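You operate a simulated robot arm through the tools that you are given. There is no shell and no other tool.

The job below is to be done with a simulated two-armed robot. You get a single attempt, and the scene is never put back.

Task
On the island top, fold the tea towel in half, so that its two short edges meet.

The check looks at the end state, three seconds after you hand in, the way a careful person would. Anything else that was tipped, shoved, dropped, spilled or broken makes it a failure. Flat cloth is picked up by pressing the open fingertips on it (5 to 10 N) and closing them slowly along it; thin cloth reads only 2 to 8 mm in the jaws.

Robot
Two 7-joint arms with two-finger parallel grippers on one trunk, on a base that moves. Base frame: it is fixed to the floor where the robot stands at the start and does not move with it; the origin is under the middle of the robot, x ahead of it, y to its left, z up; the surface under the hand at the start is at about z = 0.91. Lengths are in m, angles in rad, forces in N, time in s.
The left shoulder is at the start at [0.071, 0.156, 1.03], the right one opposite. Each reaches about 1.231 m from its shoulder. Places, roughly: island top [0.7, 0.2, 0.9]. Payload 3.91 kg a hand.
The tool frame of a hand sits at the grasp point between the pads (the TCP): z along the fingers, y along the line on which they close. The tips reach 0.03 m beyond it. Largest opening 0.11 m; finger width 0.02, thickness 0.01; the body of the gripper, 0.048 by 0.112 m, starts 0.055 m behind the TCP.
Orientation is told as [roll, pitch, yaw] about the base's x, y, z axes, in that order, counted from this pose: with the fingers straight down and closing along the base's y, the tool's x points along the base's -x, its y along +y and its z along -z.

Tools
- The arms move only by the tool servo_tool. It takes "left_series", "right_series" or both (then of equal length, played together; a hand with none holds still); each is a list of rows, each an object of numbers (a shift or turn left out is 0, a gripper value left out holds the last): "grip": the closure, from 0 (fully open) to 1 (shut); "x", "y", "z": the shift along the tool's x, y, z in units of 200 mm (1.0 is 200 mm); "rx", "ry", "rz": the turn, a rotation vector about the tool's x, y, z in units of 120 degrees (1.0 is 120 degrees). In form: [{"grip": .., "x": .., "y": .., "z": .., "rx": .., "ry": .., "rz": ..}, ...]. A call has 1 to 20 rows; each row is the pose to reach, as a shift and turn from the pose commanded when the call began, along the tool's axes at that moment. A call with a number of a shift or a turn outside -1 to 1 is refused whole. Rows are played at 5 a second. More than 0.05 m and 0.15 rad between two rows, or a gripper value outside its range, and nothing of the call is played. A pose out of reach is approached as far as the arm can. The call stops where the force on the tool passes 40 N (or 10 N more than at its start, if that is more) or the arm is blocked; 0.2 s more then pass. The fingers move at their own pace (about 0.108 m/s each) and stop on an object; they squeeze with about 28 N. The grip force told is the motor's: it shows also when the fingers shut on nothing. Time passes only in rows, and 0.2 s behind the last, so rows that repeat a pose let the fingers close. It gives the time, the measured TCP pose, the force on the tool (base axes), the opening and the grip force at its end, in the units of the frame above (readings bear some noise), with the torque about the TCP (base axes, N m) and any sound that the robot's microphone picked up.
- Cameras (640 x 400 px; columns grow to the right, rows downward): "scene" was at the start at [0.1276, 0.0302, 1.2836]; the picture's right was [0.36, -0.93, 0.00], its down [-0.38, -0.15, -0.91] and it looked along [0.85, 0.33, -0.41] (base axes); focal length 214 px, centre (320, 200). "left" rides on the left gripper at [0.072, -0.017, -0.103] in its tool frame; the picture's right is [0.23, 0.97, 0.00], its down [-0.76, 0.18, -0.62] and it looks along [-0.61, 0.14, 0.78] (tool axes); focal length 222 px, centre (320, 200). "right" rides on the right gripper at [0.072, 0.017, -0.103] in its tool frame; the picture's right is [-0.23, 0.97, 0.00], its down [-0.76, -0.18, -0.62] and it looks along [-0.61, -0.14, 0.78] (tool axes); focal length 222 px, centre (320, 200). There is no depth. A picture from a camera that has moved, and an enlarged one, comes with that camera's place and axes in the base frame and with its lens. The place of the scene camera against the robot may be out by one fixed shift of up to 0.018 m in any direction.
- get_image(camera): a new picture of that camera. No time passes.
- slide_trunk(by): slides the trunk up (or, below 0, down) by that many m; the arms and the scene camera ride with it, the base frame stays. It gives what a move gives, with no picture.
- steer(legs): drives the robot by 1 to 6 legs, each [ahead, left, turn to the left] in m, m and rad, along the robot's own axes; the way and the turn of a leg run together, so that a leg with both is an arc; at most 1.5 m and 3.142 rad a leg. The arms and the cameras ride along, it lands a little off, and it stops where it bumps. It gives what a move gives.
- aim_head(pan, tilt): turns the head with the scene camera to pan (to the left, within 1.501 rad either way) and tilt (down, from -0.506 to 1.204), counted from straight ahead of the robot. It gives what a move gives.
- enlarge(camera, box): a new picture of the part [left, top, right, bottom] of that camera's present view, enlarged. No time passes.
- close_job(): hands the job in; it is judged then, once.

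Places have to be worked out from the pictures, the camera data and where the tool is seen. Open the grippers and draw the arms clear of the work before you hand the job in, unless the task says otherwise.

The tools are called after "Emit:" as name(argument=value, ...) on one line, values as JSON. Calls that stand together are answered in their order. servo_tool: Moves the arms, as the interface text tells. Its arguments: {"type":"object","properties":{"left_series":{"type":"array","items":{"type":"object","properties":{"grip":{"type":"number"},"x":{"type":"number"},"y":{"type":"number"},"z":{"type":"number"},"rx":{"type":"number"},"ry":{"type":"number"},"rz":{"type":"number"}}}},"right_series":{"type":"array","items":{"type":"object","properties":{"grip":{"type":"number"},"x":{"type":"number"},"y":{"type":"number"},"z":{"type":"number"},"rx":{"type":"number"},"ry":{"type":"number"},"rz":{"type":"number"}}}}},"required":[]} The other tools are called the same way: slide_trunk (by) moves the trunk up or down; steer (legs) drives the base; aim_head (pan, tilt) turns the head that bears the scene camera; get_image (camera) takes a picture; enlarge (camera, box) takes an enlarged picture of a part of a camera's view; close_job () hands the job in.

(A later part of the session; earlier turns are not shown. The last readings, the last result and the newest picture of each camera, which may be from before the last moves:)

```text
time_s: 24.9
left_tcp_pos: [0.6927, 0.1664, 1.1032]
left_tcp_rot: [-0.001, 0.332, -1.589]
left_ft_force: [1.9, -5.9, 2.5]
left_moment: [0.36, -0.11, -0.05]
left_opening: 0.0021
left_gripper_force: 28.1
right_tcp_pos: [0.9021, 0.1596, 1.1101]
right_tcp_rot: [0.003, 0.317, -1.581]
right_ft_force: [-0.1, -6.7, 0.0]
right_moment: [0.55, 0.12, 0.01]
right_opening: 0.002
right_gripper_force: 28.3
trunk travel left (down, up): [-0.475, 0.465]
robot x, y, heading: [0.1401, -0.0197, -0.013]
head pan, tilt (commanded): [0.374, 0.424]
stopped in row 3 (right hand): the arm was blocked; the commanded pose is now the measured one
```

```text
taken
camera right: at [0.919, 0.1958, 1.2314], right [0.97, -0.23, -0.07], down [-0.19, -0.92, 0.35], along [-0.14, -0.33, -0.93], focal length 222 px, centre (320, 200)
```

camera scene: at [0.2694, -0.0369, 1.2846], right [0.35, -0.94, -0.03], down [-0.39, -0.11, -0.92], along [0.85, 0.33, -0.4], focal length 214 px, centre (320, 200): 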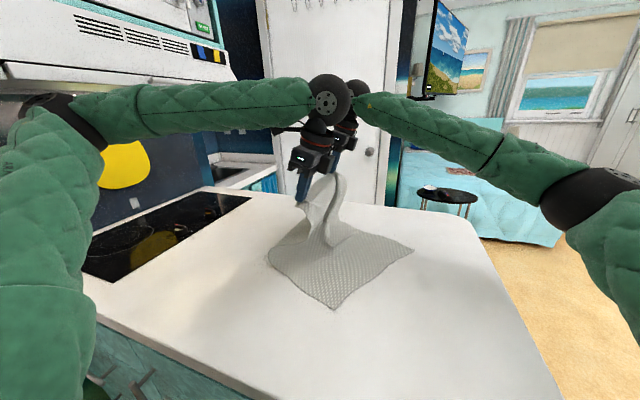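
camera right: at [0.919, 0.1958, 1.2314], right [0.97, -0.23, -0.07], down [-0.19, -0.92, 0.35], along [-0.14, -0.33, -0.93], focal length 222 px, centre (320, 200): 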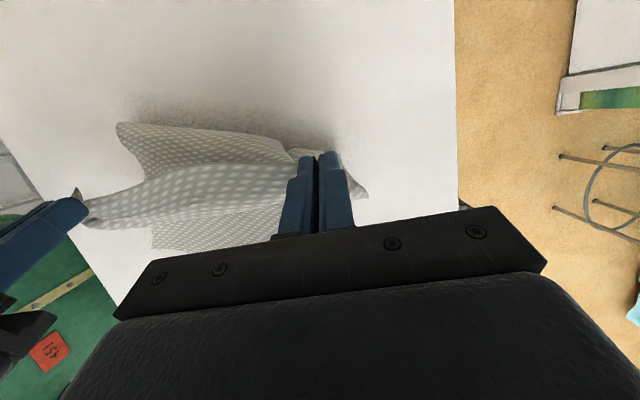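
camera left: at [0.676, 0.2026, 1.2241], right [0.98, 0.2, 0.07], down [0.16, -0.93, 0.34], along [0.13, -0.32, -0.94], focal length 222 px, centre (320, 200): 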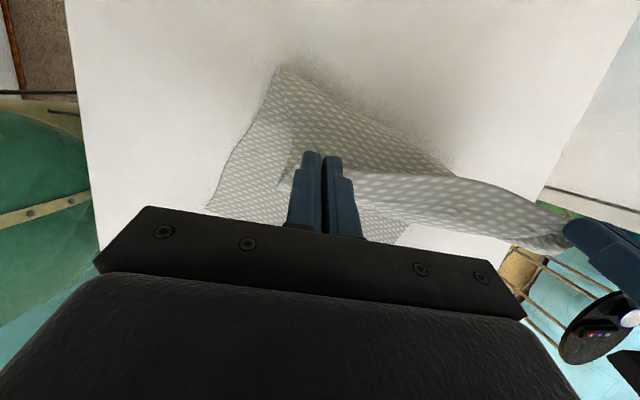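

The base swung back to heading -0.013 but has slid forward to x≈0.14, so it is still rocking. I hold once more to see whether it settles.

Emit:
servo_tool(left_series=[{"grip": 1.0}, {"grip": 1.0}, {"grip": 1.0}, {"grip": 1.0}, {"grip": 1.0}], right_series=[{"grip": 1.0}, {"grip": 1.0}, {"grip": 1.0}, {"grip": 1.0}, {"grip": 1.0}])

Emit:
get_image(camera="scene")

```text
time_s: 26.1
left_tcp_pos: [0.6878, 0.234, 1.0976]
left_tcp_rot: [0.003, 0.275, -1.564]
left_ft_force: [0.5, -1.2, -0.4]
left_moment: [0.08, -0.06, -0.02]
left_opening: 0.0018
left_gripper_force: 28.2
right_tcp_pos: [0.8944, 0.2317, 1.1022]
right_tcp_rot: [0.004, 0.264, -1.558]
right_ft_force: [0.3, -1.2, 0.2]
right_moment: [0.1, 0.0, -0.04]
right_opening: 0.002
right_gripper_force: 28.4
trunk travel left (down, up): [-0.475, 0.465]
robot x, y, heading: [0.1417, -0.0246, 0.0]
head pan, tilt (commanded): [0.374, 0.424]
```

```text
taken
camera scene: at [0.2667, 0.0011, 1.2839], right [0.36, -0.93, 0.0], down [-0.38, -0.14, -0.91], along [0.85, 0.33, -0.41], focal length 214 px, centre (320, 200)
```

scene: 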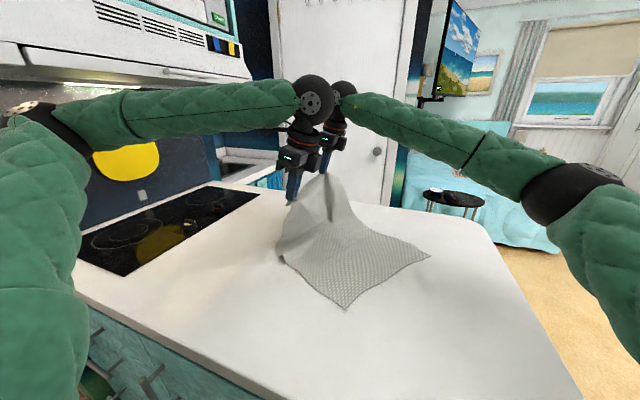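

The robot has settled level at about (0.142, -0.025). The hood lip works out to roughly y≥0.55, z≥1.33, x 0.3–1.0, and the raised left elbow hit it. I'll drive back and to the right with the cloth still held, to get well clear of the hood.

Emit:
steer(legs=[[-0.14, -0.08, 0.0]])

Emit:
get_image(camera="scene")

```text
time_s: 27.6
left_tcp_pos: [0.5452, 0.1585, 1.0953]
left_tcp_rot: [0.004, 0.269, -1.566]
left_ft_force: [-0.5, -0.1, -0.1]
left_moment: [0.03, -0.03, -0.04]
left_opening: 0.0019
left_gripper_force: 28.4
right_tcp_pos: [0.7514, 0.1563, 1.1024]
right_tcp_rot: [0.008, 0.26, -1.555]
right_ft_force: [-0.7, 0.3, 0.0]
right_moment: [0.03, -0.02, -0.05]
right_opening: 0.0024
right_gripper_force: 27.9
trunk travel left (down, up): [-0.475, 0.465]
robot x, y, heading: [-0.0031, -0.101, -0.003]
head pan, tilt (commanded): [0.374, 0.424]
```

```text
taken
camera scene: at [0.1248, -0.0724, 1.2838], right [0.36, -0.93, 0.0], down [-0.38, -0.15, -0.91], along [0.85, 0.33, -0.41], focal length 214 px, centre (320, 200)
```

scene: 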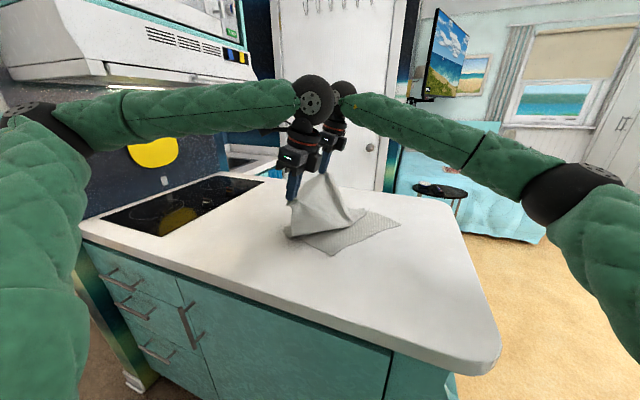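

The robot is now back at about (0, -0.10), level, and the bottom edge lies askew from D≈(0.568, 0.07) to C≈(0.806, -0.098). I'll take out the hand tilt and raise the hands so the towel hangs straight and realigns, watching the left elbow against the hood.

Emit:
servo_tool(left_series=[{"grip": 1.0, "x": 0.022, "z": -0.08, "ry": -0.021}, {"x": 0.044, "z": -0.16, "ry": -0.043}, {"x": 0.066, "z": -0.24, "ry": -0.064}, {"x": 0.089, "z": -0.32, "ry": -0.085}, {"x": 0.111, "z": -0.4, "ry": -0.107}, {"x": 0.133, "z": -0.482, "ry": -0.128}], right_series=[{"grip": 1.0, "x": 0.022, "z": -0.08, "ry": -0.021}, {"x": 0.044, "z": -0.16, "ry": -0.042}, {"x": 0.066, "z": -0.24, "ry": -0.062}, {"x": 0.089, "z": -0.32, "ry": -0.083}, {"x": 0.111, "z": -0.4, "ry": -0.104}, {"x": 0.133, "z": -0.482, "ry": -0.124}])

Emit:
get_image(camera="scene")

```text
time_s: 29.0
left_tcp_pos: [0.5474, 0.1598, 1.1961]
left_tcp_rot: [0.003, 0.001, -1.567]
left_ft_force: [-0.2, 0.5, 0.2]
left_moment: [-0.01, -0.01, 0.01]
left_opening: 0.0021
left_gripper_force: 27.8
right_tcp_pos: [0.7516, 0.16, 1.2006]
right_tcp_rot: [0.005, -0.004, -1.559]
right_ft_force: [0.0, -0.1, -0.1]
right_moment: [-0.01, -0.03, -0.02]
right_opening: 0.0022
right_gripper_force: 27.9
trunk travel left (down, up): [-0.475, 0.465]
robot x, y, heading: [-0.0009, -0.1, -0.006]
head pan, tilt (commanded): [0.374, 0.424]
```

```text
taken
camera scene: at [0.1256, -0.0712, 1.2836], right [0.36, -0.93, 0.0], down [-0.38, -0.15, -0.91], along [0.85, 0.33, -0.41], focal length 214 px, centre (320, 200)
```

scene: 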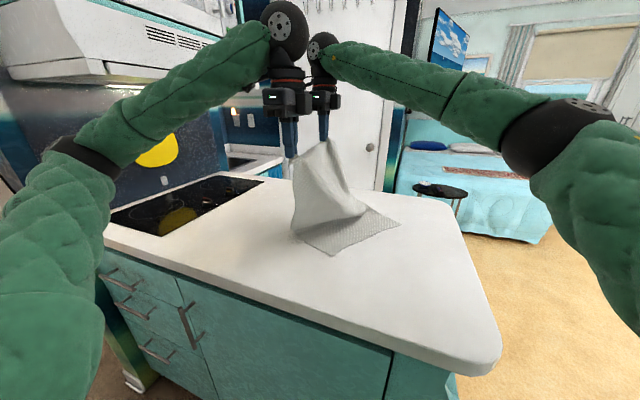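

With the tilt removed the elbow drops well clear of the hood. I keep raising so the towel hangs almost free.

Emit:
servo_tool(left_series=[{"grip": 1.0, "z": -0.1}, {"z": -0.2}, {"z": -0.3}, {"z": -0.4}, {"z": -0.5}, {"z": -0.6}, {"z": -0.6}], right_series=[{"grip": 1.0, "z": -0.1}, {"z": -0.2}, {"z": -0.3}, {"z": -0.4}, {"z": -0.5}, {"z": -0.58}, {"z": -0.58}])

Emit:
get_image(camera="scene")

```text
time_s: 30.6
left_tcp_pos: [0.5482, 0.1595, 1.3144]
left_tcp_rot: [0.003, 0.001, -1.568]
left_ft_force: [0.4, -0.4, -1.1]
left_moment: [0.01, 0.01, -0.03]
left_opening: 0.0019
left_gripper_force: 28.1
right_tcp_pos: [0.7529, 0.1606, 1.317]
right_tcp_rot: [0.004, -0.001, -1.557]
right_ft_force: [1.1, 0.7, -0.9]
right_moment: [0.02, 0.01, 0.04]
right_opening: 0.0019
right_gripper_force: 28.1
trunk travel left (down, up): [-0.475, 0.465]
robot x, y, heading: [-0.0045, -0.1034, 0.001]
head pan, tilt (commanded): [0.374, 0.424]
```

```text
taken
camera scene: at [0.1272, -0.0711, 1.2834], right [0.36, -0.93, 0.0], down [-0.38, -0.15, -0.91], along [0.85, 0.33, -0.41], focal length 214 px, centre (320, 200)
```

scene: 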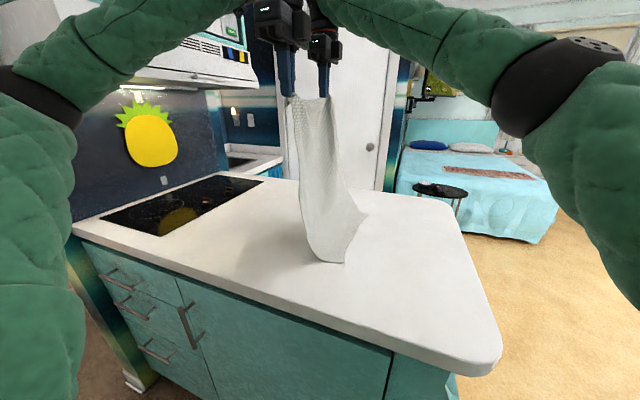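

The towel now hangs almost free and its bottom edge has realigned parallel to x, from D≈(0.555, 0.025) to C≈(0.832, 0.02). I shift the hands +x about 35 mm to sit over it. Then I lay the lower part down by lowering while moving to +y.

Emit:
servo_tool(left_series=[{"grip": 1.0, "x": 0.03, "y": 0.04, "z": 0.04}, {"x": 0.08, "y": 0.08, "z": 0.1}, {"x": 0.14, "y": 0.12, "z": 0.17}, {"x": 0.2, "y": 0.15, "z": 0.25}, {"x": 0.26, "y": 0.165, "z": 0.33}, {"x": 0.33, "y": 0.175, "z": 0.41}, {"x": 0.4, "y": 0.175, "z": 0.49}, {"x": 0.47, "y": 0.175, "z": 0.57}, {"x": 0.54, "y": 0.175, "z": 0.66}, {"x": 0.6, "y": 0.175, "z": 0.74}], right_series=[{"grip": 1.0, "x": 0.03, "y": 0.04, "z": 0.04}, {"x": 0.08, "y": 0.08, "z": 0.1}, {"x": 0.14, "y": 0.12, "z": 0.17}, {"x": 0.2, "y": 0.15, "z": 0.25}, {"x": 0.26, "y": 0.165, "z": 0.33}, {"x": 0.33, "y": 0.175, "z": 0.41}, {"x": 0.4, "y": 0.175, "z": 0.49}, {"x": 0.47, "y": 0.175, "z": 0.57}, {"x": 0.54, "y": 0.175, "z": 0.66}, {"x": 0.6, "y": 0.175, "z": 0.74}])

Emit:
get_image(camera="scene")

Emit:
get_image(camera="left")

Emit:
get_image(camera="right")

```text
time_s: 32.8
left_tcp_pos: [0.5812, 0.2819, 1.166]
left_tcp_rot: [0.005, 0.001, -1.567]
left_ft_force: [1.1, 0.1, -0.4]
left_moment: [0.01, 0.0, 0.0]
left_opening: 0.0021
left_gripper_force: 28.0
right_tcp_pos: [0.7875, 0.2829, 1.1678]
right_tcp_rot: [0.005, 0.0, -1.558]
right_ft_force: [-0.2, -0.3, -0.2]
right_moment: [-0.03, -0.02, 0.0]
right_opening: 0.0021
right_gripper_force: 27.9
trunk travel left (down, up): [-0.475, 0.465]
robot x, y, heading: [-0.004, -0.1007, -0.006]
head pan, tilt (commanded): [0.374, 0.424]
```

```text
taken
camera scene: at [0.1266, -0.0702, 1.2835], right [0.36, -0.93, 0.0], down [-0.38, -0.15, -0.91], along [0.85, 0.33, -0.41], focal length 214 px, centre (320, 200)
```

scene: 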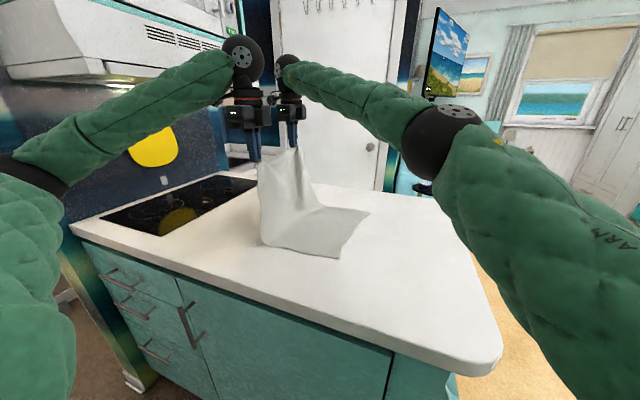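

```text
taken
camera left: at [0.5641, 0.354, 1.2696], right [0.97, 0.23, 0.0], down [0.18, -0.76, 0.62], along [0.15, -0.61, -0.78], focal length 222 px, centre (320, 200)
```

left: 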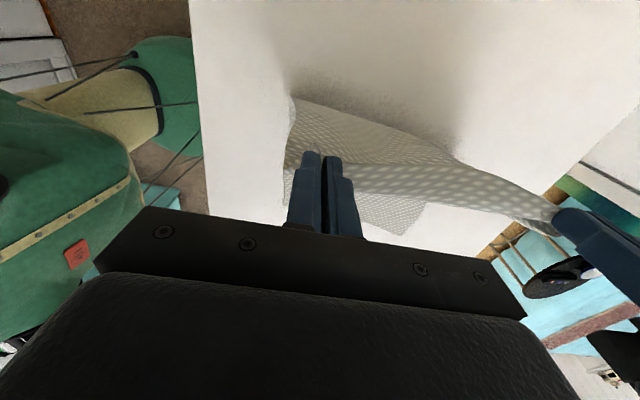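

```text
taken
camera right: at [0.8028, 0.356, 1.2711], right [0.98, -0.21, 0.01], down [-0.17, -0.76, 0.62], along [-0.13, -0.61, -0.78], focal length 222 px, centre (320, 200)
```

right: 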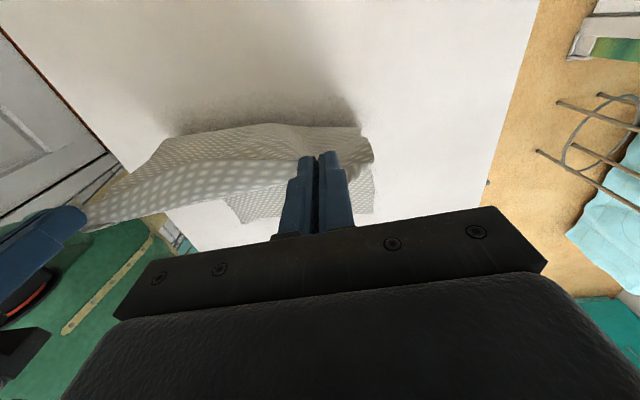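

The lower half now lies flat on the right with the upper half hanging from the hands. I zoom in to locate the lower corners.

Emit:
enlarge(camera="scene", box=[230, 130, 400, 270])

```text
2.86 times, centred on (315, 200) of scene
camera zoom: at [0.1266, -0.0702, 1.2835], right [0.36, -0.93, 0.0], down [-0.38, -0.15, -0.91], along [0.85, 0.33, -0.41], focal length 613 px, centre (334, 200)
```

zoom: 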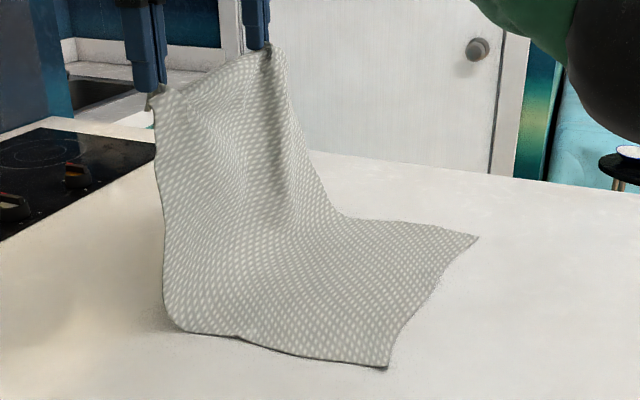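

C is near (0.853, 0.011) and D near (0.561, 0.048). The state is good, so I use a low rolling path: continue +y and down to start the fold, then sweep back toward the right edge at about 5 cm height.

Emit:
servo_tool(left_series=[{"grip": 1.0, "x": 0.08, "y": 0.01, "z": 0.1}, {"x": 0.16, "y": 0.02, "z": 0.2}, {"x": 0.24, "y": 0.03, "z": 0.3}, {"x": 0.32, "y": 0.04, "z": 0.39}, {"x": 0.39, "y": 0.05, "z": 0.48}, {"x": 0.36, "y": 0.06, "z": 0.56}, {"x": 0.33, "y": 0.07, "z": 0.65}, {"x": 0.29, "y": 0.08, "z": 0.73}, {"x": 0.21, "y": 0.09, "z": 0.78}, {"x": 0.13, "y": 0.1, "z": 0.82}, {"x": 0.04, "y": 0.1, "z": 0.855}], right_series=[{"grip": 1.0, "x": 0.08, "y": 0.01, "z": 0.1}, {"x": 0.16, "y": 0.02, "z": 0.2}, {"x": 0.24, "y": 0.03, "z": 0.3}, {"x": 0.32, "y": 0.04, "z": 0.39}, {"x": 0.39, "y": 0.05, "z": 0.48}, {"x": 0.36, "y": 0.06, "z": 0.56}, {"x": 0.33, "y": 0.07, "z": 0.65}, {"x": 0.28, "y": 0.08, "z": 0.73}, {"x": 0.19, "y": 0.09, "z": 0.78}, {"x": 0.1, "y": 0.1, "z": 0.82}, {"x": 0.0, "y": 0.105, "z": 0.855}])

Emit:
get_image(camera="scene")

Emit:
get_image(camera="left")

Emit:
get_image(camera="right")

```text
time_s: 35.2
left_tcp_pos: [0.6037, 0.2889, 0.9962]
left_tcp_rot: [0.001, 0.002, -1.565]
left_ft_force: [-0.3, -0.1, -0.1]
left_moment: [0.01, 0.01, 0.0]
left_opening: 0.0022
left_gripper_force: 28.6
right_tcp_pos: [0.8077, 0.2814, 0.9962]
right_tcp_rot: [0.004, -0.003, -1.558]
right_ft_force: [0.3, -0.5, 0.2]
right_moment: [0.02, 0.04, -0.07]
right_opening: 0.0022
right_gripper_force: 27.7
right hand out of reach, approached as far as the arm can: row 2, 3, 4, 5, 6, 7, 8
trunk travel left (down, up): [-0.475, 0.465]
robot x, y, heading: [0.0002, -0.1003, -0.002]
head pan, tilt (commanded): [0.374, 0.424]
```

```text
taken
camera scene: at [0.1273, -0.0715, 1.2834], right [0.36, -0.93, 0.0], down [-0.38, -0.15, -0.91], along [0.85, 0.33, -0.41], focal length 214 px, centre (320, 200)
```

scene: 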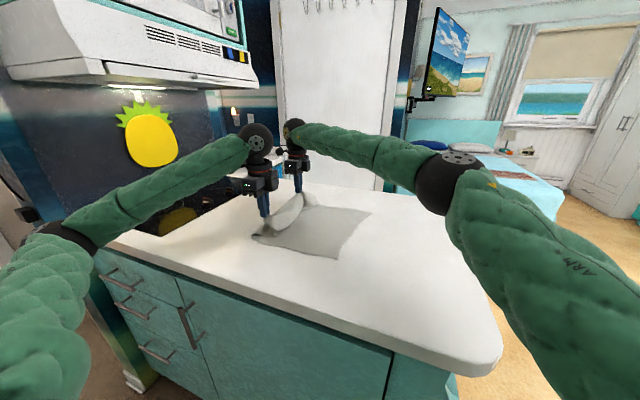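

```text
taken
camera left: at [0.586, 0.3617, 1.0984], right [0.97, 0.23, 0.0], down [0.18, -0.76, 0.62], along [0.15, -0.61, -0.78], focal length 222 px, centre (320, 200)
```

left: 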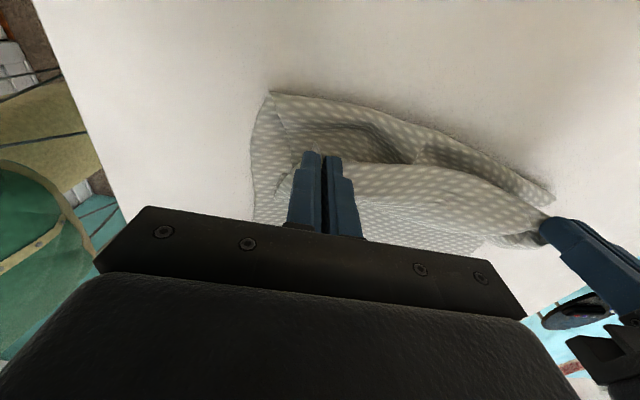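

```text
taken
camera right: at [0.8238, 0.3532, 1.0988], right [0.98, -0.21, 0.0], down [-0.17, -0.76, 0.62], along [-0.13, -0.61, -0.78], focal length 222 px, centre (320, 200)
```

right: 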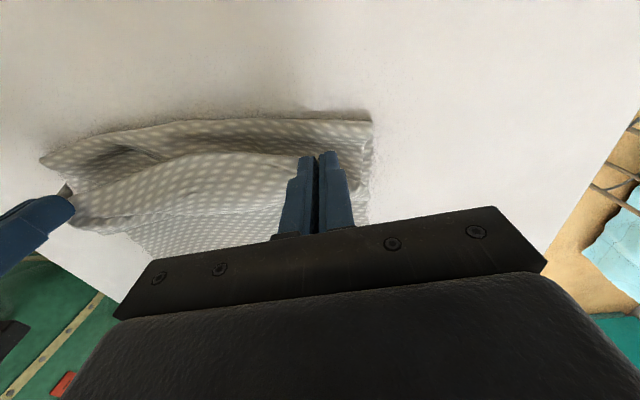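

The fold has started to roll properly on the left side of the hands, and both jaws still hold. I check the flat part and the fold close up.

Emit:
enlarge(camera="scene", box=[230, 170, 390, 270])

```text
4.00 times, centred on (310, 220) of scene
camera zoom: at [0.1273, -0.0715, 1.2834], right [0.36, -0.93, 0.0], down [-0.38, -0.15, -0.91], along [0.85, 0.33, -0.41], focal length 858 px, centre (360, 120)
```

zoom: 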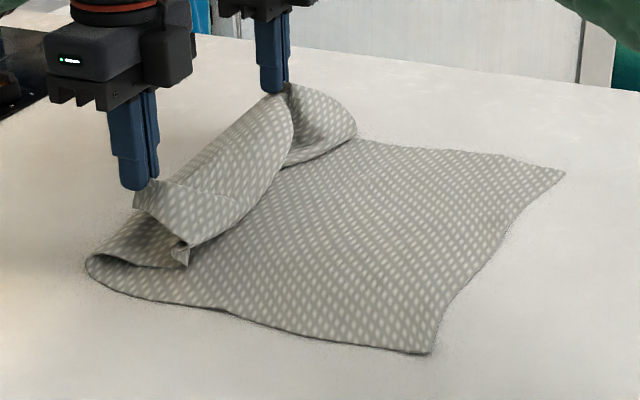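

The lower layer hasn't moved, with D≈(0.561, 0.05) and C≈(0.852, 0.008). I sweep both hands low toward the right edge, turning them slightly to match the edge's angle of about -8°.

Emit:
servo_tool(left_series=[{"grip": 1.0, "x": -0.06, "rz": 0.004}, {"x": -0.12, "rz": 0.008}, {"x": -0.18, "rz": 0.012}, {"x": -0.24, "rz": 0.016}, {"x": -0.3, "rz": 0.02}, {"x": -0.36, "rz": 0.024}, {"x": -0.42, "rz": 0.028}, {"x": -0.48, "rz": 0.032}, {"x": -0.54, "rz": 0.036}, {"x": -0.6, "rz": 0.04}, {"x": -0.66, "rz": 0.044}, {"x": -0.72, "y": -0.005, "rz": 0.048}, {"x": -0.78, "y": -0.01, "rz": 0.052}], right_series=[{"grip": 1.0, "x": -0.065, "rz": 0.004}, {"x": -0.13, "rz": 0.008}, {"x": -0.195, "rz": 0.012}, {"x": -0.26, "rz": 0.016}, {"x": -0.325, "rz": 0.02}, {"x": -0.39, "rz": 0.024}, {"x": -0.455, "rz": 0.028}, {"x": -0.52, "rz": 0.032}, {"x": -0.585, "rz": 0.036}, {"x": -0.65, "rz": 0.04}, {"x": -0.715, "rz": 0.044}, {"x": -0.78, "y": 0.005, "rz": 0.048}, {"x": -0.845, "y": 0.01, "rz": 0.052}])

Emit:
get_image(camera="scene")

Emit:
enlarge(camera="scene", box=[230, 170, 390, 270])

Emit:
get_image(camera="left")

Emit:
get_image(camera="right")

```text
time_s: 38.2
left_tcp_pos: [0.5849, 0.1572, 1.0046]
left_tcp_rot: [0.017, 0.016, -1.625]
left_ft_force: [2.8, -0.8, -0.5]
left_moment: [0.0, -0.06, -0.01]
left_opening: 0.002
left_gripper_force: 27.9
right_tcp_pos: [0.7963, 0.1347, 1.0035]
right_tcp_rot: [0.009, 0.008, -1.634]
right_ft_force: [-1.8, -0.1, -0.8]
right_moment: [0.0, 0.1, 0.02]
right_opening: 0.0023
right_gripper_force: 28.4
trunk travel left (down, up): [-0.475, 0.465]
robot x, y, heading: [-0.0038, -0.0998, 0.033]
head pan, tilt (commanded): [0.374, 0.424]
stopped in row 13 (left hand): the arm was blocked; the commanded pose is now the measured one
```

```text
taken
camera scene: at [0.1146, -0.0722, 1.284], right [0.39, -0.92, -0.01], down [-0.37, -0.15, -0.92], along [0.84, 0.36, -0.4], focal length 214 px, centre (320, 200)
```

scene: 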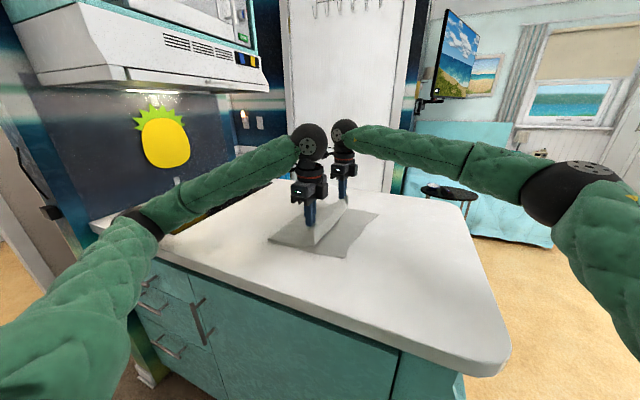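

```text
4.00 times, centred on (310, 220) of scene
camera zoom: at [0.1146, -0.0722, 1.284], right [0.39, -0.92, -0.01], down [-0.37, -0.15, -0.92], along [0.84, 0.36, -0.4], focal length 858 px, centre (360, 120)
```

zoom: 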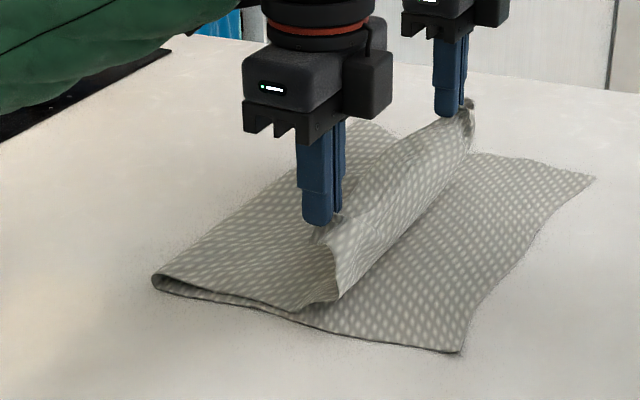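

```text
taken
camera left: at [0.5703, 0.2292, 1.1081], right [0.98, 0.17, 0.02], down [0.12, -0.78, 0.61], along [0.12, -0.6, -0.79], focal length 222 px, centre (320, 200)
```

left: 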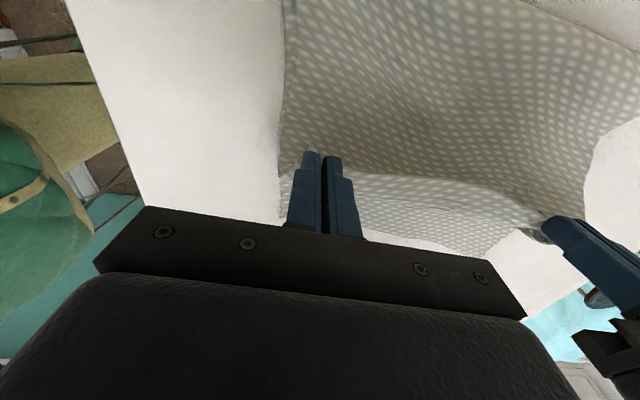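

```text
taken
camera right: at [0.8163, 0.2054, 1.1072], right [0.96, -0.29, 0.01], down [-0.23, -0.75, 0.62], along [-0.17, -0.59, -0.79], focal length 222 px, centre (320, 200)
```

right: 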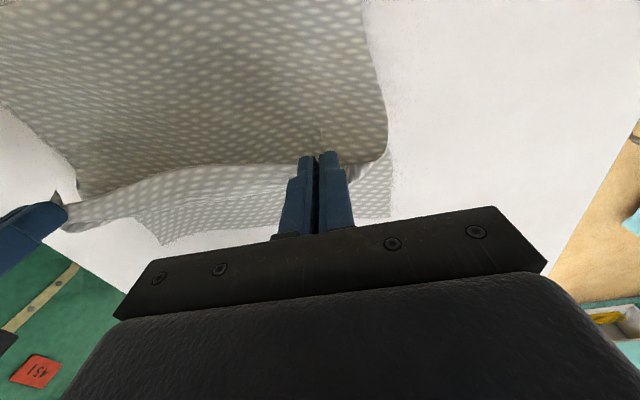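

The left arm reports blocked and the base nudged to heading +0.033. This time the low left elbow seems to be touching the island's front edge. A slight tilt raises that elbow, so I tilt both hands about 12° in place and let things settle.

Emit:
servo_tool(left_series=[{"grip": 1.0, "ry": 0.02}, {"ry": 0.045}, {"ry": 0.07}, {"ry": 0.1}, {"ry": 0.1}, {"ry": 0.1}], right_series=[{"grip": 1.0, "ry": 0.02}, {"ry": 0.045}, {"ry": 0.07}, {"ry": 0.1}, {"ry": 0.1}, {"ry": 0.1}])

Emit:
get_image(camera="scene")

```text
time_s: 39.6
left_tcp_pos: [0.5914, 0.1588, 0.9961]
left_tcp_rot: [0.004, 0.215, -1.638]
left_ft_force: [2.1, 1.1, -0.4]
left_moment: [0.0, -0.12, 0.02]
left_opening: 0.0021
left_gripper_force: 28.3
right_tcp_pos: [0.8023, 0.1398, 0.9986]
right_tcp_rot: [0.005, 0.211, -1.639]
right_ft_force: [-2.2, -0.4, 0.3]
right_moment: [0.01, 0.07, 0.05]
right_opening: 0.0022
right_gripper_force: 28.2
trunk travel left (down, up): [-0.475, 0.465]
robot x, y, heading: [-0.0047, -0.0943, 0.024]
head pan, tilt (commanded): [0.374, 0.424]
```

```text
taken
camera scene: at [0.1222, -0.0622, 1.2836], right [0.39, -0.92, 0.0], down [-0.38, -0.16, -0.91], along [0.84, 0.35, -0.41], focal length 214 px, centre (320, 200)
```

scene: 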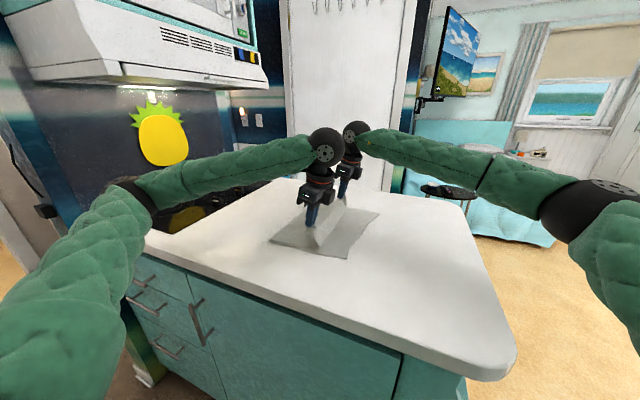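

That cleared it: no block, the base is steady and level, and the elbow is higher. I re-measure the towel corners before the last part of the sweep.

Emit:
enlarge(camera="scene", box=[250, 170, 410, 270])

Emit:
get_image(camera="left")

Emit:
get_image(camera="right")

```text
4.00 times, centred on (330, 220) of scene
camera zoom: at [0.1222, -0.0622, 1.2836], right [0.39, -0.92, 0.0], down [-0.38, -0.16, -0.91], along [0.84, 0.35, -0.41], focal length 858 px, centre (280, 120)
```

zoom: 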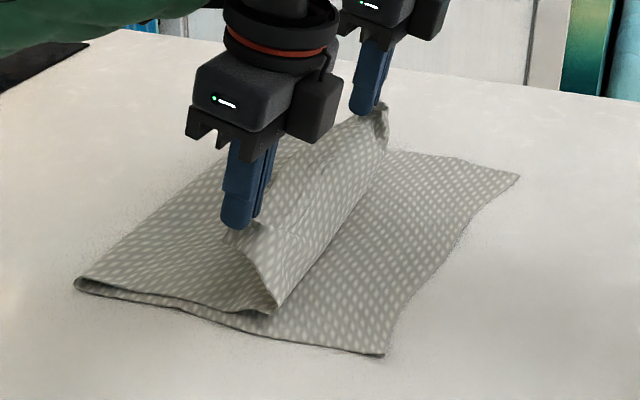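

```text
taken
camera left: at [0.5771, 0.2098, 1.112], right [0.99, 0.16, 0.05], down [0.12, -0.89, 0.45], along [0.12, -0.44, -0.89], focal length 222 px, centre (320, 200)
```

left: 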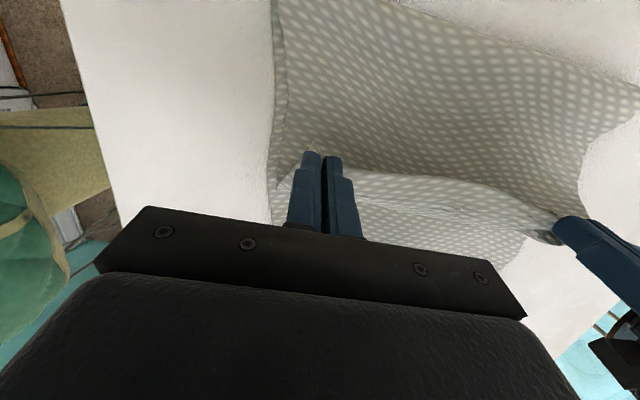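

```text
taken
camera right: at [0.8217, 0.1884, 1.1138], right [0.96, -0.29, -0.04], down [-0.24, -0.86, 0.45], along [-0.17, -0.42, -0.89], focal length 222 px, centre (320, 200)
```

right: 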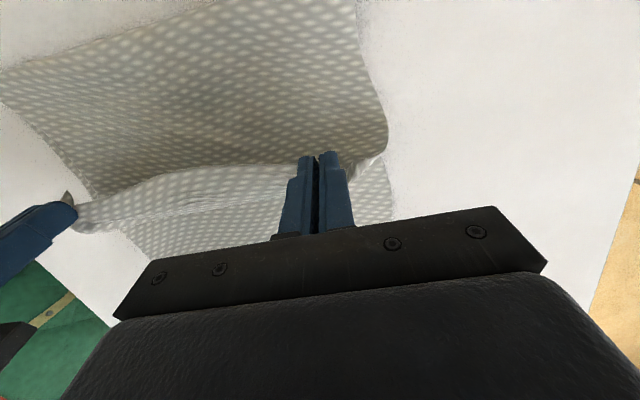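

The lower edge is unchanged at D≈(0.56, 0.048) and C≈(0.852, 0.004). I carry on low to bring the held edge just short of it, with a little more tilt to keep the elbow up.

Emit:
servo_tool(left_series=[{"grip": 1.0, "x": -0.06, "y": 0.008, "z": -0.013, "ry": 0.006}, {"x": -0.12, "y": 0.016, "z": -0.026, "ry": 0.012}, {"x": -0.18, "y": 0.025, "z": -0.038, "ry": 0.019}, {"x": -0.24, "y": 0.033, "z": -0.051, "ry": 0.025}, {"x": -0.3, "y": 0.041, "z": -0.064, "ry": 0.031}, {"x": -0.36, "y": 0.05, "z": -0.077, "ry": 0.037}, {"x": -0.42, "y": 0.058, "z": -0.09, "ry": 0.044}, {"x": -0.475, "y": 0.066, "z": -0.1025, "ry": 0.05}], right_series=[{"grip": 1.0, "x": -0.066, "y": 0.007, "z": -0.014, "ry": 0.006}, {"x": -0.133, "y": 0.014, "z": -0.029, "ry": 0.012}, {"x": -0.2, "y": 0.021, "z": -0.043, "ry": 0.019}, {"x": -0.266, "y": 0.028, "z": -0.058, "ry": 0.025}, {"x": -0.333, "y": 0.034, "z": -0.072, "ry": 0.031}, {"x": -0.4, "y": 0.041, "z": -0.086, "ry": 0.037}, {"x": -0.466, "y": 0.048, "z": -0.1, "ry": 0.044}, {"x": -0.53, "y": 0.055, "z": -0.115, "ry": 0.05}])

Emit:
get_image(camera="scene")

Emit:
enlarge(camera="scene", box=[250, 170, 410, 270])

Emit:
get_image(camera="left")

Emit:
get_image(camera="right")

```text
time_s: 41.4
left_tcp_pos: [0.5986, 0.063, 0.9957]
left_tcp_rot: [0.005, 0.318, -1.635]
left_ft_force: [0.4, -0.8, 0.2]
left_moment: [-0.03, -0.01, 0.0]
left_opening: 0.0024
left_gripper_force: 28.3
right_tcp_pos: [0.805, 0.0301, 0.9998]
right_tcp_rot: [0.005, 0.313, -1.636]
right_ft_force: [-0.1, 0.7, 0.0]
right_moment: [0.02, 0.01, -0.01]
right_opening: 0.0019
right_gripper_force: 27.9
trunk travel left (down, up): [-0.475, 0.465]
robot x, y, heading: [-0.0048, -0.0964, 0.029]
head pan, tilt (commanded): [0.374, 0.424]
```

```text
taken
camera scene: at [0.1225, -0.0624, 1.2836], right [0.39, -0.92, 0.0], down [-0.38, -0.16, -0.91], along [0.84, 0.35, -0.41], focal length 214 px, centre (320, 200)
```

scene: 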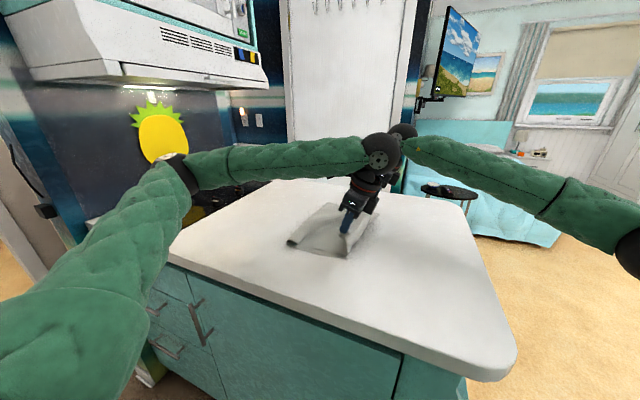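

```text
4.00 times, centred on (330, 220) of scene
camera zoom: at [0.1225, -0.0624, 1.2836], right [0.39, -0.92, 0.0], down [-0.38, -0.16, -0.91], along [0.84, 0.35, -0.41], focal length 858 px, centre (280, 120)
```

zoom: 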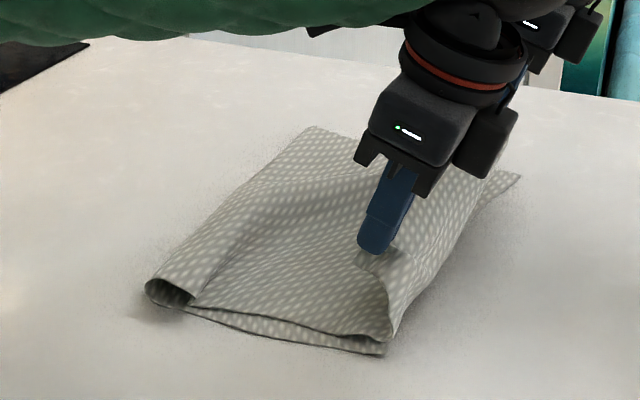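

```text
taken
camera left: at [0.5835, 0.1003, 1.116], right [0.99, 0.15, 0.08], down [0.12, -0.93, 0.35], along [0.12, -0.34, -0.93], focal length 222 px, centre (320, 200)
```

left: 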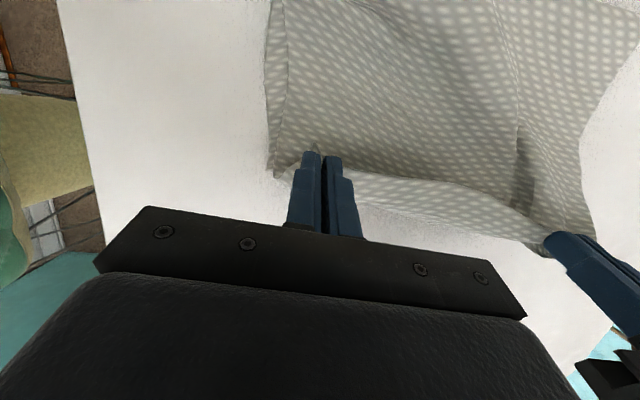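

```text
taken
camera right: at [0.8239, 0.0665, 1.1197], right [0.96, -0.28, -0.07], down [-0.24, -0.9, 0.36], along [-0.16, -0.33, -0.93], focal length 222 px, centre (320, 200)
```

right: 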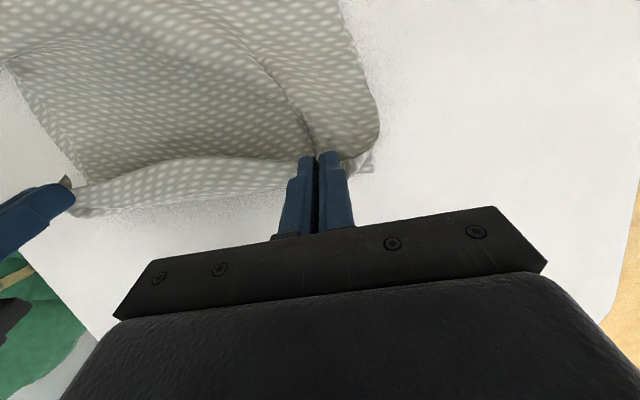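

The held edge is over the right edge, but the fold has rolled to y≈0.225 instead of about 0.28. So the top layer has about 5 cm too much fabric, and I would overshoot. I back the hands off to the left and up to unroll that, with less tilt, and then repeat the sweep with an earlier stop.

Emit:
servo_tool(left_series=[{"grip": 1.0, "x": 0.082, "y": 0.006, "z": -0.007, "ry": -0.01}, {"x": 0.164, "y": 0.012, "z": -0.015, "ry": -0.02}, {"x": 0.246, "y": 0.019, "z": -0.022, "ry": -0.03}, {"x": 0.328, "y": 0.025, "z": -0.03, "ry": -0.04}, {"x": 0.41, "y": 0.031, "z": -0.037, "ry": -0.05}, {"x": 0.491, "y": 0.037, "z": -0.045, "ry": -0.06}, {"x": 0.573, "y": 0.043, "z": -0.052, "ry": -0.07}, {"x": 0.655, "y": 0.05, "z": -0.059, "ry": -0.08}, {"x": 0.737, "y": 0.056, "z": -0.067, "ry": -0.09}, {"x": 0.819, "y": 0.062, "z": -0.074, "ry": -0.1}], right_series=[{"grip": 1.0, "x": 0.082, "y": 0.006, "z": -0.007, "ry": -0.01}, {"x": 0.164, "y": 0.012, "z": -0.015, "ry": -0.02}, {"x": 0.246, "y": 0.019, "z": -0.022, "ry": -0.03}, {"x": 0.328, "y": 0.025, "z": -0.03, "ry": -0.04}, {"x": 0.41, "y": 0.031, "z": -0.037, "ry": -0.05}, {"x": 0.491, "y": 0.037, "z": -0.045, "ry": -0.06}, {"x": 0.573, "y": 0.043, "z": -0.052, "ry": -0.07}, {"x": 0.655, "y": 0.05, "z": -0.059, "ry": -0.08}, {"x": 0.737, "y": 0.056, "z": -0.067, "ry": -0.09}, {"x": 0.819, "y": 0.062, "z": -0.074, "ry": -0.1}])

Emit:
get_image(camera="scene")

Emit:
enlarge(camera="scene", box=[250, 170, 410, 270])

```text
time_s: 43.6
left_tcp_pos: [0.6199, 0.2124, 1.0614]
left_tcp_rot: [0.003, 0.109, -1.636]
left_ft_force: [1.1, 0.0, -0.3]
left_moment: [0.0, -0.03, 0.04]
left_opening: 0.0023
left_gripper_force: 27.8
right_tcp_pos: [0.8289, 0.182, 1.0634]
right_tcp_rot: [0.005, 0.101, -1.636]
right_ft_force: [-0.9, 0.4, -0.3]
right_moment: [-0.02, 0.01, 0.01]
right_opening: 0.0022
right_gripper_force: 27.7
trunk travel left (down, up): [-0.475, 0.465]
robot x, y, heading: [-0.0048, -0.0933, 0.028]
head pan, tilt (commanded): [0.374, 0.424]
```

```text
taken
camera scene: at [0.1222, -0.0607, 1.2835], right [0.39, -0.92, 0.0], down [-0.38, -0.16, -0.91], along [0.84, 0.35, -0.41], focal length 214 px, centre (320, 200)
```

scene: 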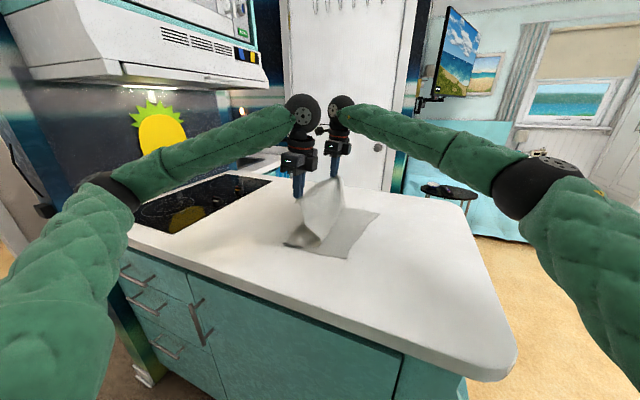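

```text
4.00 times, centred on (330, 220) of scene
camera zoom: at [0.1222, -0.0607, 1.2835], right [0.39, -0.92, 0.0], down [-0.38, -0.16, -0.91], along [0.84, 0.35, -0.41], focal length 858 px, centre (280, 120)
```

zoom: 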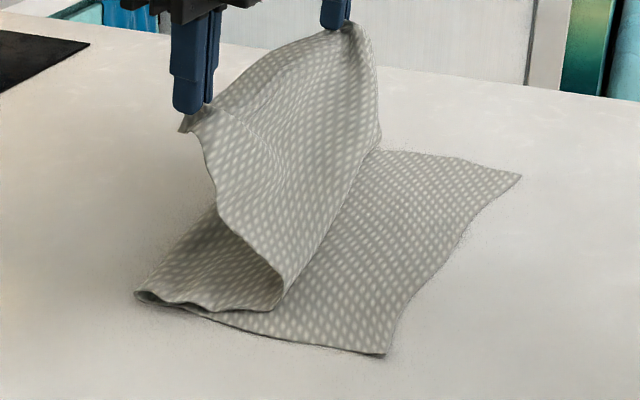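

The lower layer stayed put and the top is peeling back cleanly. I carry on a bit farther left so the slack unrolls fully.

Emit:
servo_tool(left_series=[{"grip": 1.0, "x": 0.075, "y": 0.006, "z": -0.005}, {"x": 0.15, "y": 0.012, "z": -0.01}, {"x": 0.225, "y": 0.017, "z": -0.014}, {"x": 0.3, "y": 0.023, "z": -0.019}, {"x": 0.375, "y": 0.029, "z": -0.023}, {"x": 0.45, "y": 0.035, "z": -0.028}, {"x": 0.525, "y": 0.04, "z": -0.033}, {"x": 0.6, "y": 0.046, "z": -0.037}, {"x": 0.6, "y": 0.046, "z": -0.037}], right_series=[{"grip": 1.0, "x": 0.075, "y": 0.006, "z": -0.005}, {"x": 0.15, "y": 0.012, "z": -0.01}, {"x": 0.225, "y": 0.017, "z": -0.014}, {"x": 0.3, "y": 0.023, "z": -0.019}, {"x": 0.375, "y": 0.029, "z": -0.023}, {"x": 0.45, "y": 0.035, "z": -0.028}, {"x": 0.525, "y": 0.04, "z": -0.033}, {"x": 0.6, "y": 0.046, "z": -0.037}, {"x": 0.6, "y": 0.046, "z": -0.037}])

Emit:
get_image(camera="scene")

Emit:
enlarge(camera="scene", box=[230, 170, 390, 270])

```text
time_s: 45.6
left_tcp_pos: [0.6361, 0.3299, 1.0805]
left_tcp_rot: [0.002, 0.11, -1.636]
left_ft_force: [2.4, -0.2, -0.1]
left_moment: [0.03, -0.08, 0.03]
left_opening: 0.0021
left_gripper_force: 28.0
right_tcp_pos: [0.8458, 0.2987, 1.0817]
right_tcp_rot: [0.006, 0.103, -1.639]
right_ft_force: [-1.9, -0.3, -0.4]
right_moment: [0.0, 0.03, 0.03]
right_opening: 0.0018
right_gripper_force: 27.9
trunk travel left (down, up): [-0.475, 0.465]
robot x, y, heading: [-0.0055, -0.0944, 0.022]
head pan, tilt (commanded): [0.374, 0.424]
```

```text
taken
camera scene: at [0.1227, -0.0622, 1.2835], right [0.39, -0.92, 0.0], down [-0.38, -0.16, -0.91], along [0.84, 0.35, -0.41], focal length 214 px, centre (320, 200)
```

scene: 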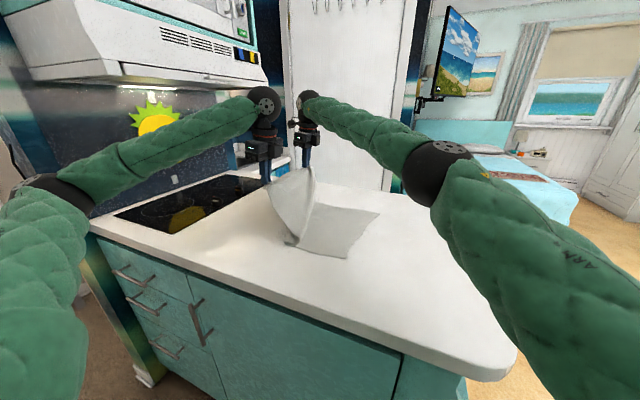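

```text
4.00 times, centred on (310, 220) of scene
camera zoom: at [0.1227, -0.0622, 1.2835], right [0.39, -0.92, 0.0], down [-0.38, -0.16, -0.91], along [0.84, 0.35, -0.41], focal length 858 px, centre (360, 120)
```

zoom: 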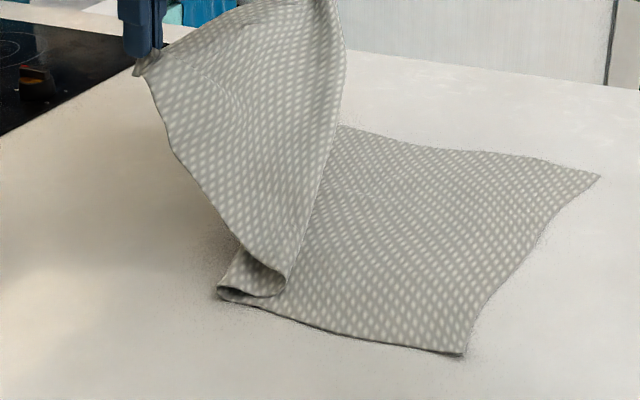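

A small S-fold still sits at y≈0.23 on the near side, and raising the hands would pull it straight. Sliding the trunk up 0.1 m does exactly that, and also lifts the elbows away from the island edge.

Emit:
slide_trunk(by=0.1)

Emit:
get_image(camera="scene")

Emit:
enlarge(camera="scene", box=[220, 150, 400, 290])

```text
time_s: 46.9
left_tcp_pos: [0.6361, 0.3309, 1.1814]
left_tcp_rot: [0.004, 0.108, -1.637]
left_ft_force: [1.9, -0.4, 0.1]
left_moment: [-0.02, -0.06, 0.02]
left_opening: 0.0021
left_gripper_force: 27.8
right_tcp_pos: [0.8443, 0.2993, 1.1811]
right_tcp_rot: [0.005, 0.103, -1.636]
right_ft_force: [-0.9, -0.5, -0.6]
right_moment: [0.0, 0.05, 0.02]
right_opening: 0.0022
right_gripper_force: 28.2
trunk travel left (down, up): [-0.575, 0.365]
robot x, y, heading: [-0.0032, -0.0928, 0.028]
head pan, tilt (commanded): [0.374, 0.424]
```

```text
taken
camera scene: at [0.1229, -0.0612, 1.3834], right [0.39, -0.92, 0.0], down [-0.38, -0.16, -0.91], along [0.84, 0.35, -0.41], focal length 214 px, centre (320, 200)
```

scene: 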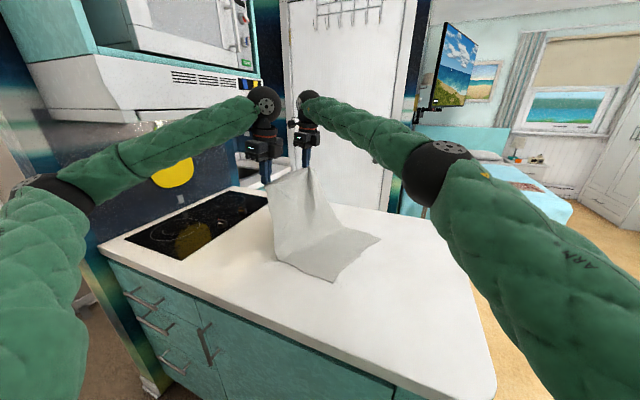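

```text
2.86 times, centred on (310, 220) of scene
camera zoom: at [0.1229, -0.0612, 1.3834], right [0.39, -0.92, 0.0], down [-0.38, -0.16, -0.91], along [0.84, 0.35, -0.41], focal length 613 px, centre (349, 143)
```

zoom: 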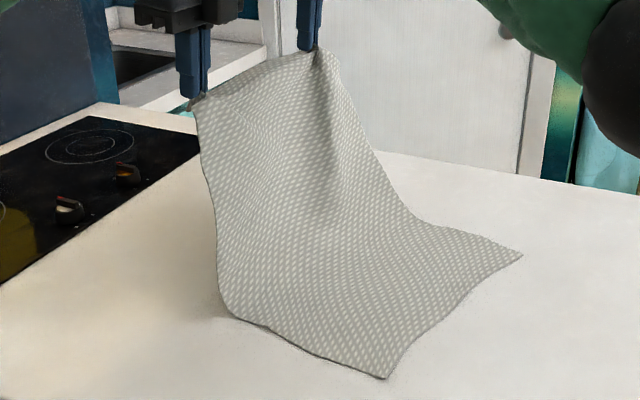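

The towel is smooth again, with the lower edge now at D≈(0.565, 0.08) and C≈(0.843, -0.01). I lower it leftward again to start the fold, then sweep at a smaller height so the fold doesn't roll too far.

Emit:
servo_tool(left_series=[{"grip": 1.0, "x": 0.026, "y": -0.02, "z": 0.097}, {"x": 0.051, "y": -0.04, "z": 0.193}, {"x": 0.077, "y": -0.06, "z": 0.29}, {"x": 0.102, "y": -0.08, "z": 0.386}, {"x": 0.128, "y": -0.1, "z": 0.483}, {"x": 0.153, "y": -0.119, "z": 0.579}, {"x": 0.131, "y": -0.118, "z": 0.665}, {"x": 0.11, "y": -0.117, "z": 0.75}, {"x": 0.088, "y": -0.116, "z": 0.836}, {"x": 0.066, "y": -0.116, "z": 0.922}], right_series=[{"grip": 1.0, "x": 0.019, "y": -0.02, "z": 0.096}, {"x": 0.038, "y": -0.04, "z": 0.192}, {"x": 0.057, "y": -0.061, "z": 0.288}, {"x": 0.075, "y": -0.081, "z": 0.383}, {"x": 0.094, "y": -0.102, "z": 0.479}, {"x": 0.113, "y": -0.122, "z": 0.575}, {"x": 0.092, "y": -0.121, "z": 0.66}, {"x": 0.07, "y": -0.12, "z": 0.746}, {"x": 0.049, "y": -0.12, "z": 0.832}, {"x": 0.027, "y": -0.119, "z": 0.918}])

Emit:
get_image(camera="scene")

Emit:
enlarge(camera="scene", box=[220, 150, 400, 290])

Emit:
get_image(camera="left")

Emit:
get_image(camera="right")

```text
time_s: 49.1
left_tcp_pos: [0.6154, 0.3645, 0.9975]
left_tcp_rot: [0.003, 0.11, -1.637]
left_ft_force: [3.1, 0.5, 0.4]
left_moment: [0.02, -0.09, 0.05]
left_opening: 0.0022
left_gripper_force: 27.6
right_tcp_pos: [0.8252, 0.3266, 0.9967]
right_tcp_rot: [0.005, 0.103, -1.637]
right_ft_force: [-2.7, 0.5, -0.7]
right_moment: [0.01, 0.07, 0.02]
right_opening: 0.002
right_gripper_force: 27.9
trunk travel left (down, up): [-0.575, 0.365]
robot x, y, heading: [-0.0007, -0.096, 0.025]
head pan, tilt (commanded): [0.374, 0.424]
```

```text
taken
camera scene: at [0.1231, -0.0612, 1.3835], right [0.39, -0.92, 0.0], down [-0.38, -0.16, -0.91], along [0.84, 0.35, -0.41], focal length 214 px, centre (320, 200)
```

scene: 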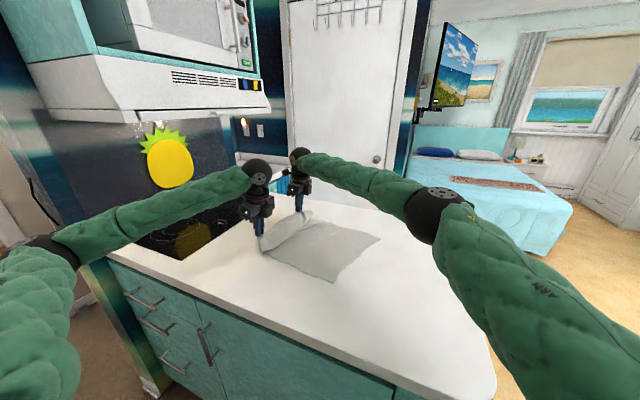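

```text
2.86 times, centred on (310, 220) of scene
camera zoom: at [0.1231, -0.0612, 1.3835], right [0.39, -0.92, 0.0], down [-0.38, -0.16, -0.91], along [0.84, 0.35, -0.41], focal length 613 px, centre (349, 143)
```

zoom: 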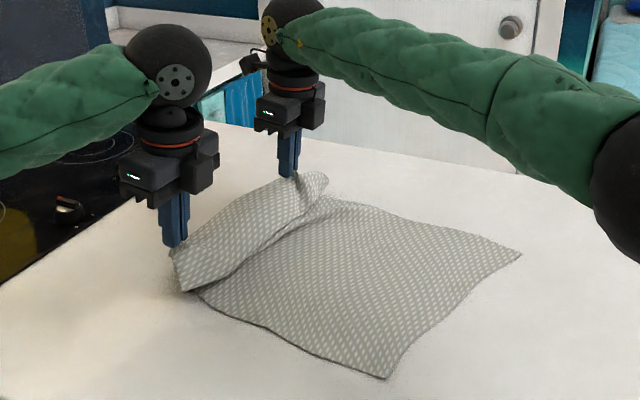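

```text
taken
camera left: at [0.6017, 0.4263, 1.1083], right [0.99, 0.16, 0.03], down [0.12, -0.83, 0.54], along [0.11, -0.53, -0.84], focal length 222 px, centre (320, 200)
```

left: 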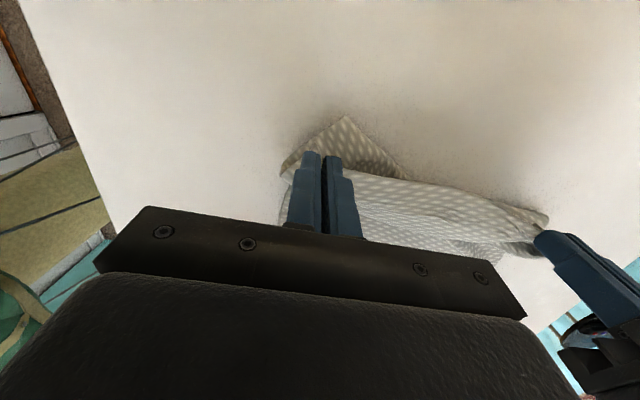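

```text
taken
camera right: at [0.8453, 0.3875, 1.1074], right [0.96, -0.29, -0.02], down [-0.23, -0.81, 0.54], along [-0.17, -0.51, -0.84], focal length 222 px, centre (320, 200)
```

right: 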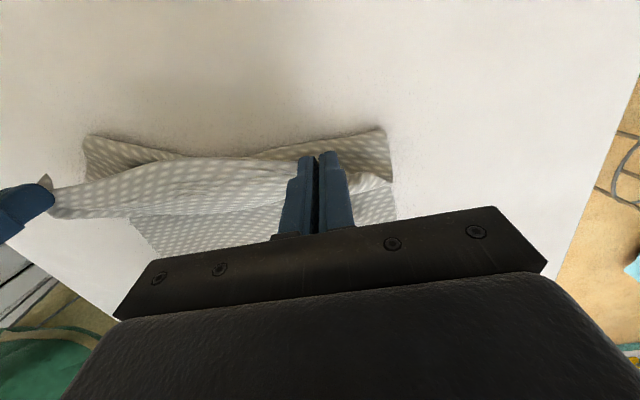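

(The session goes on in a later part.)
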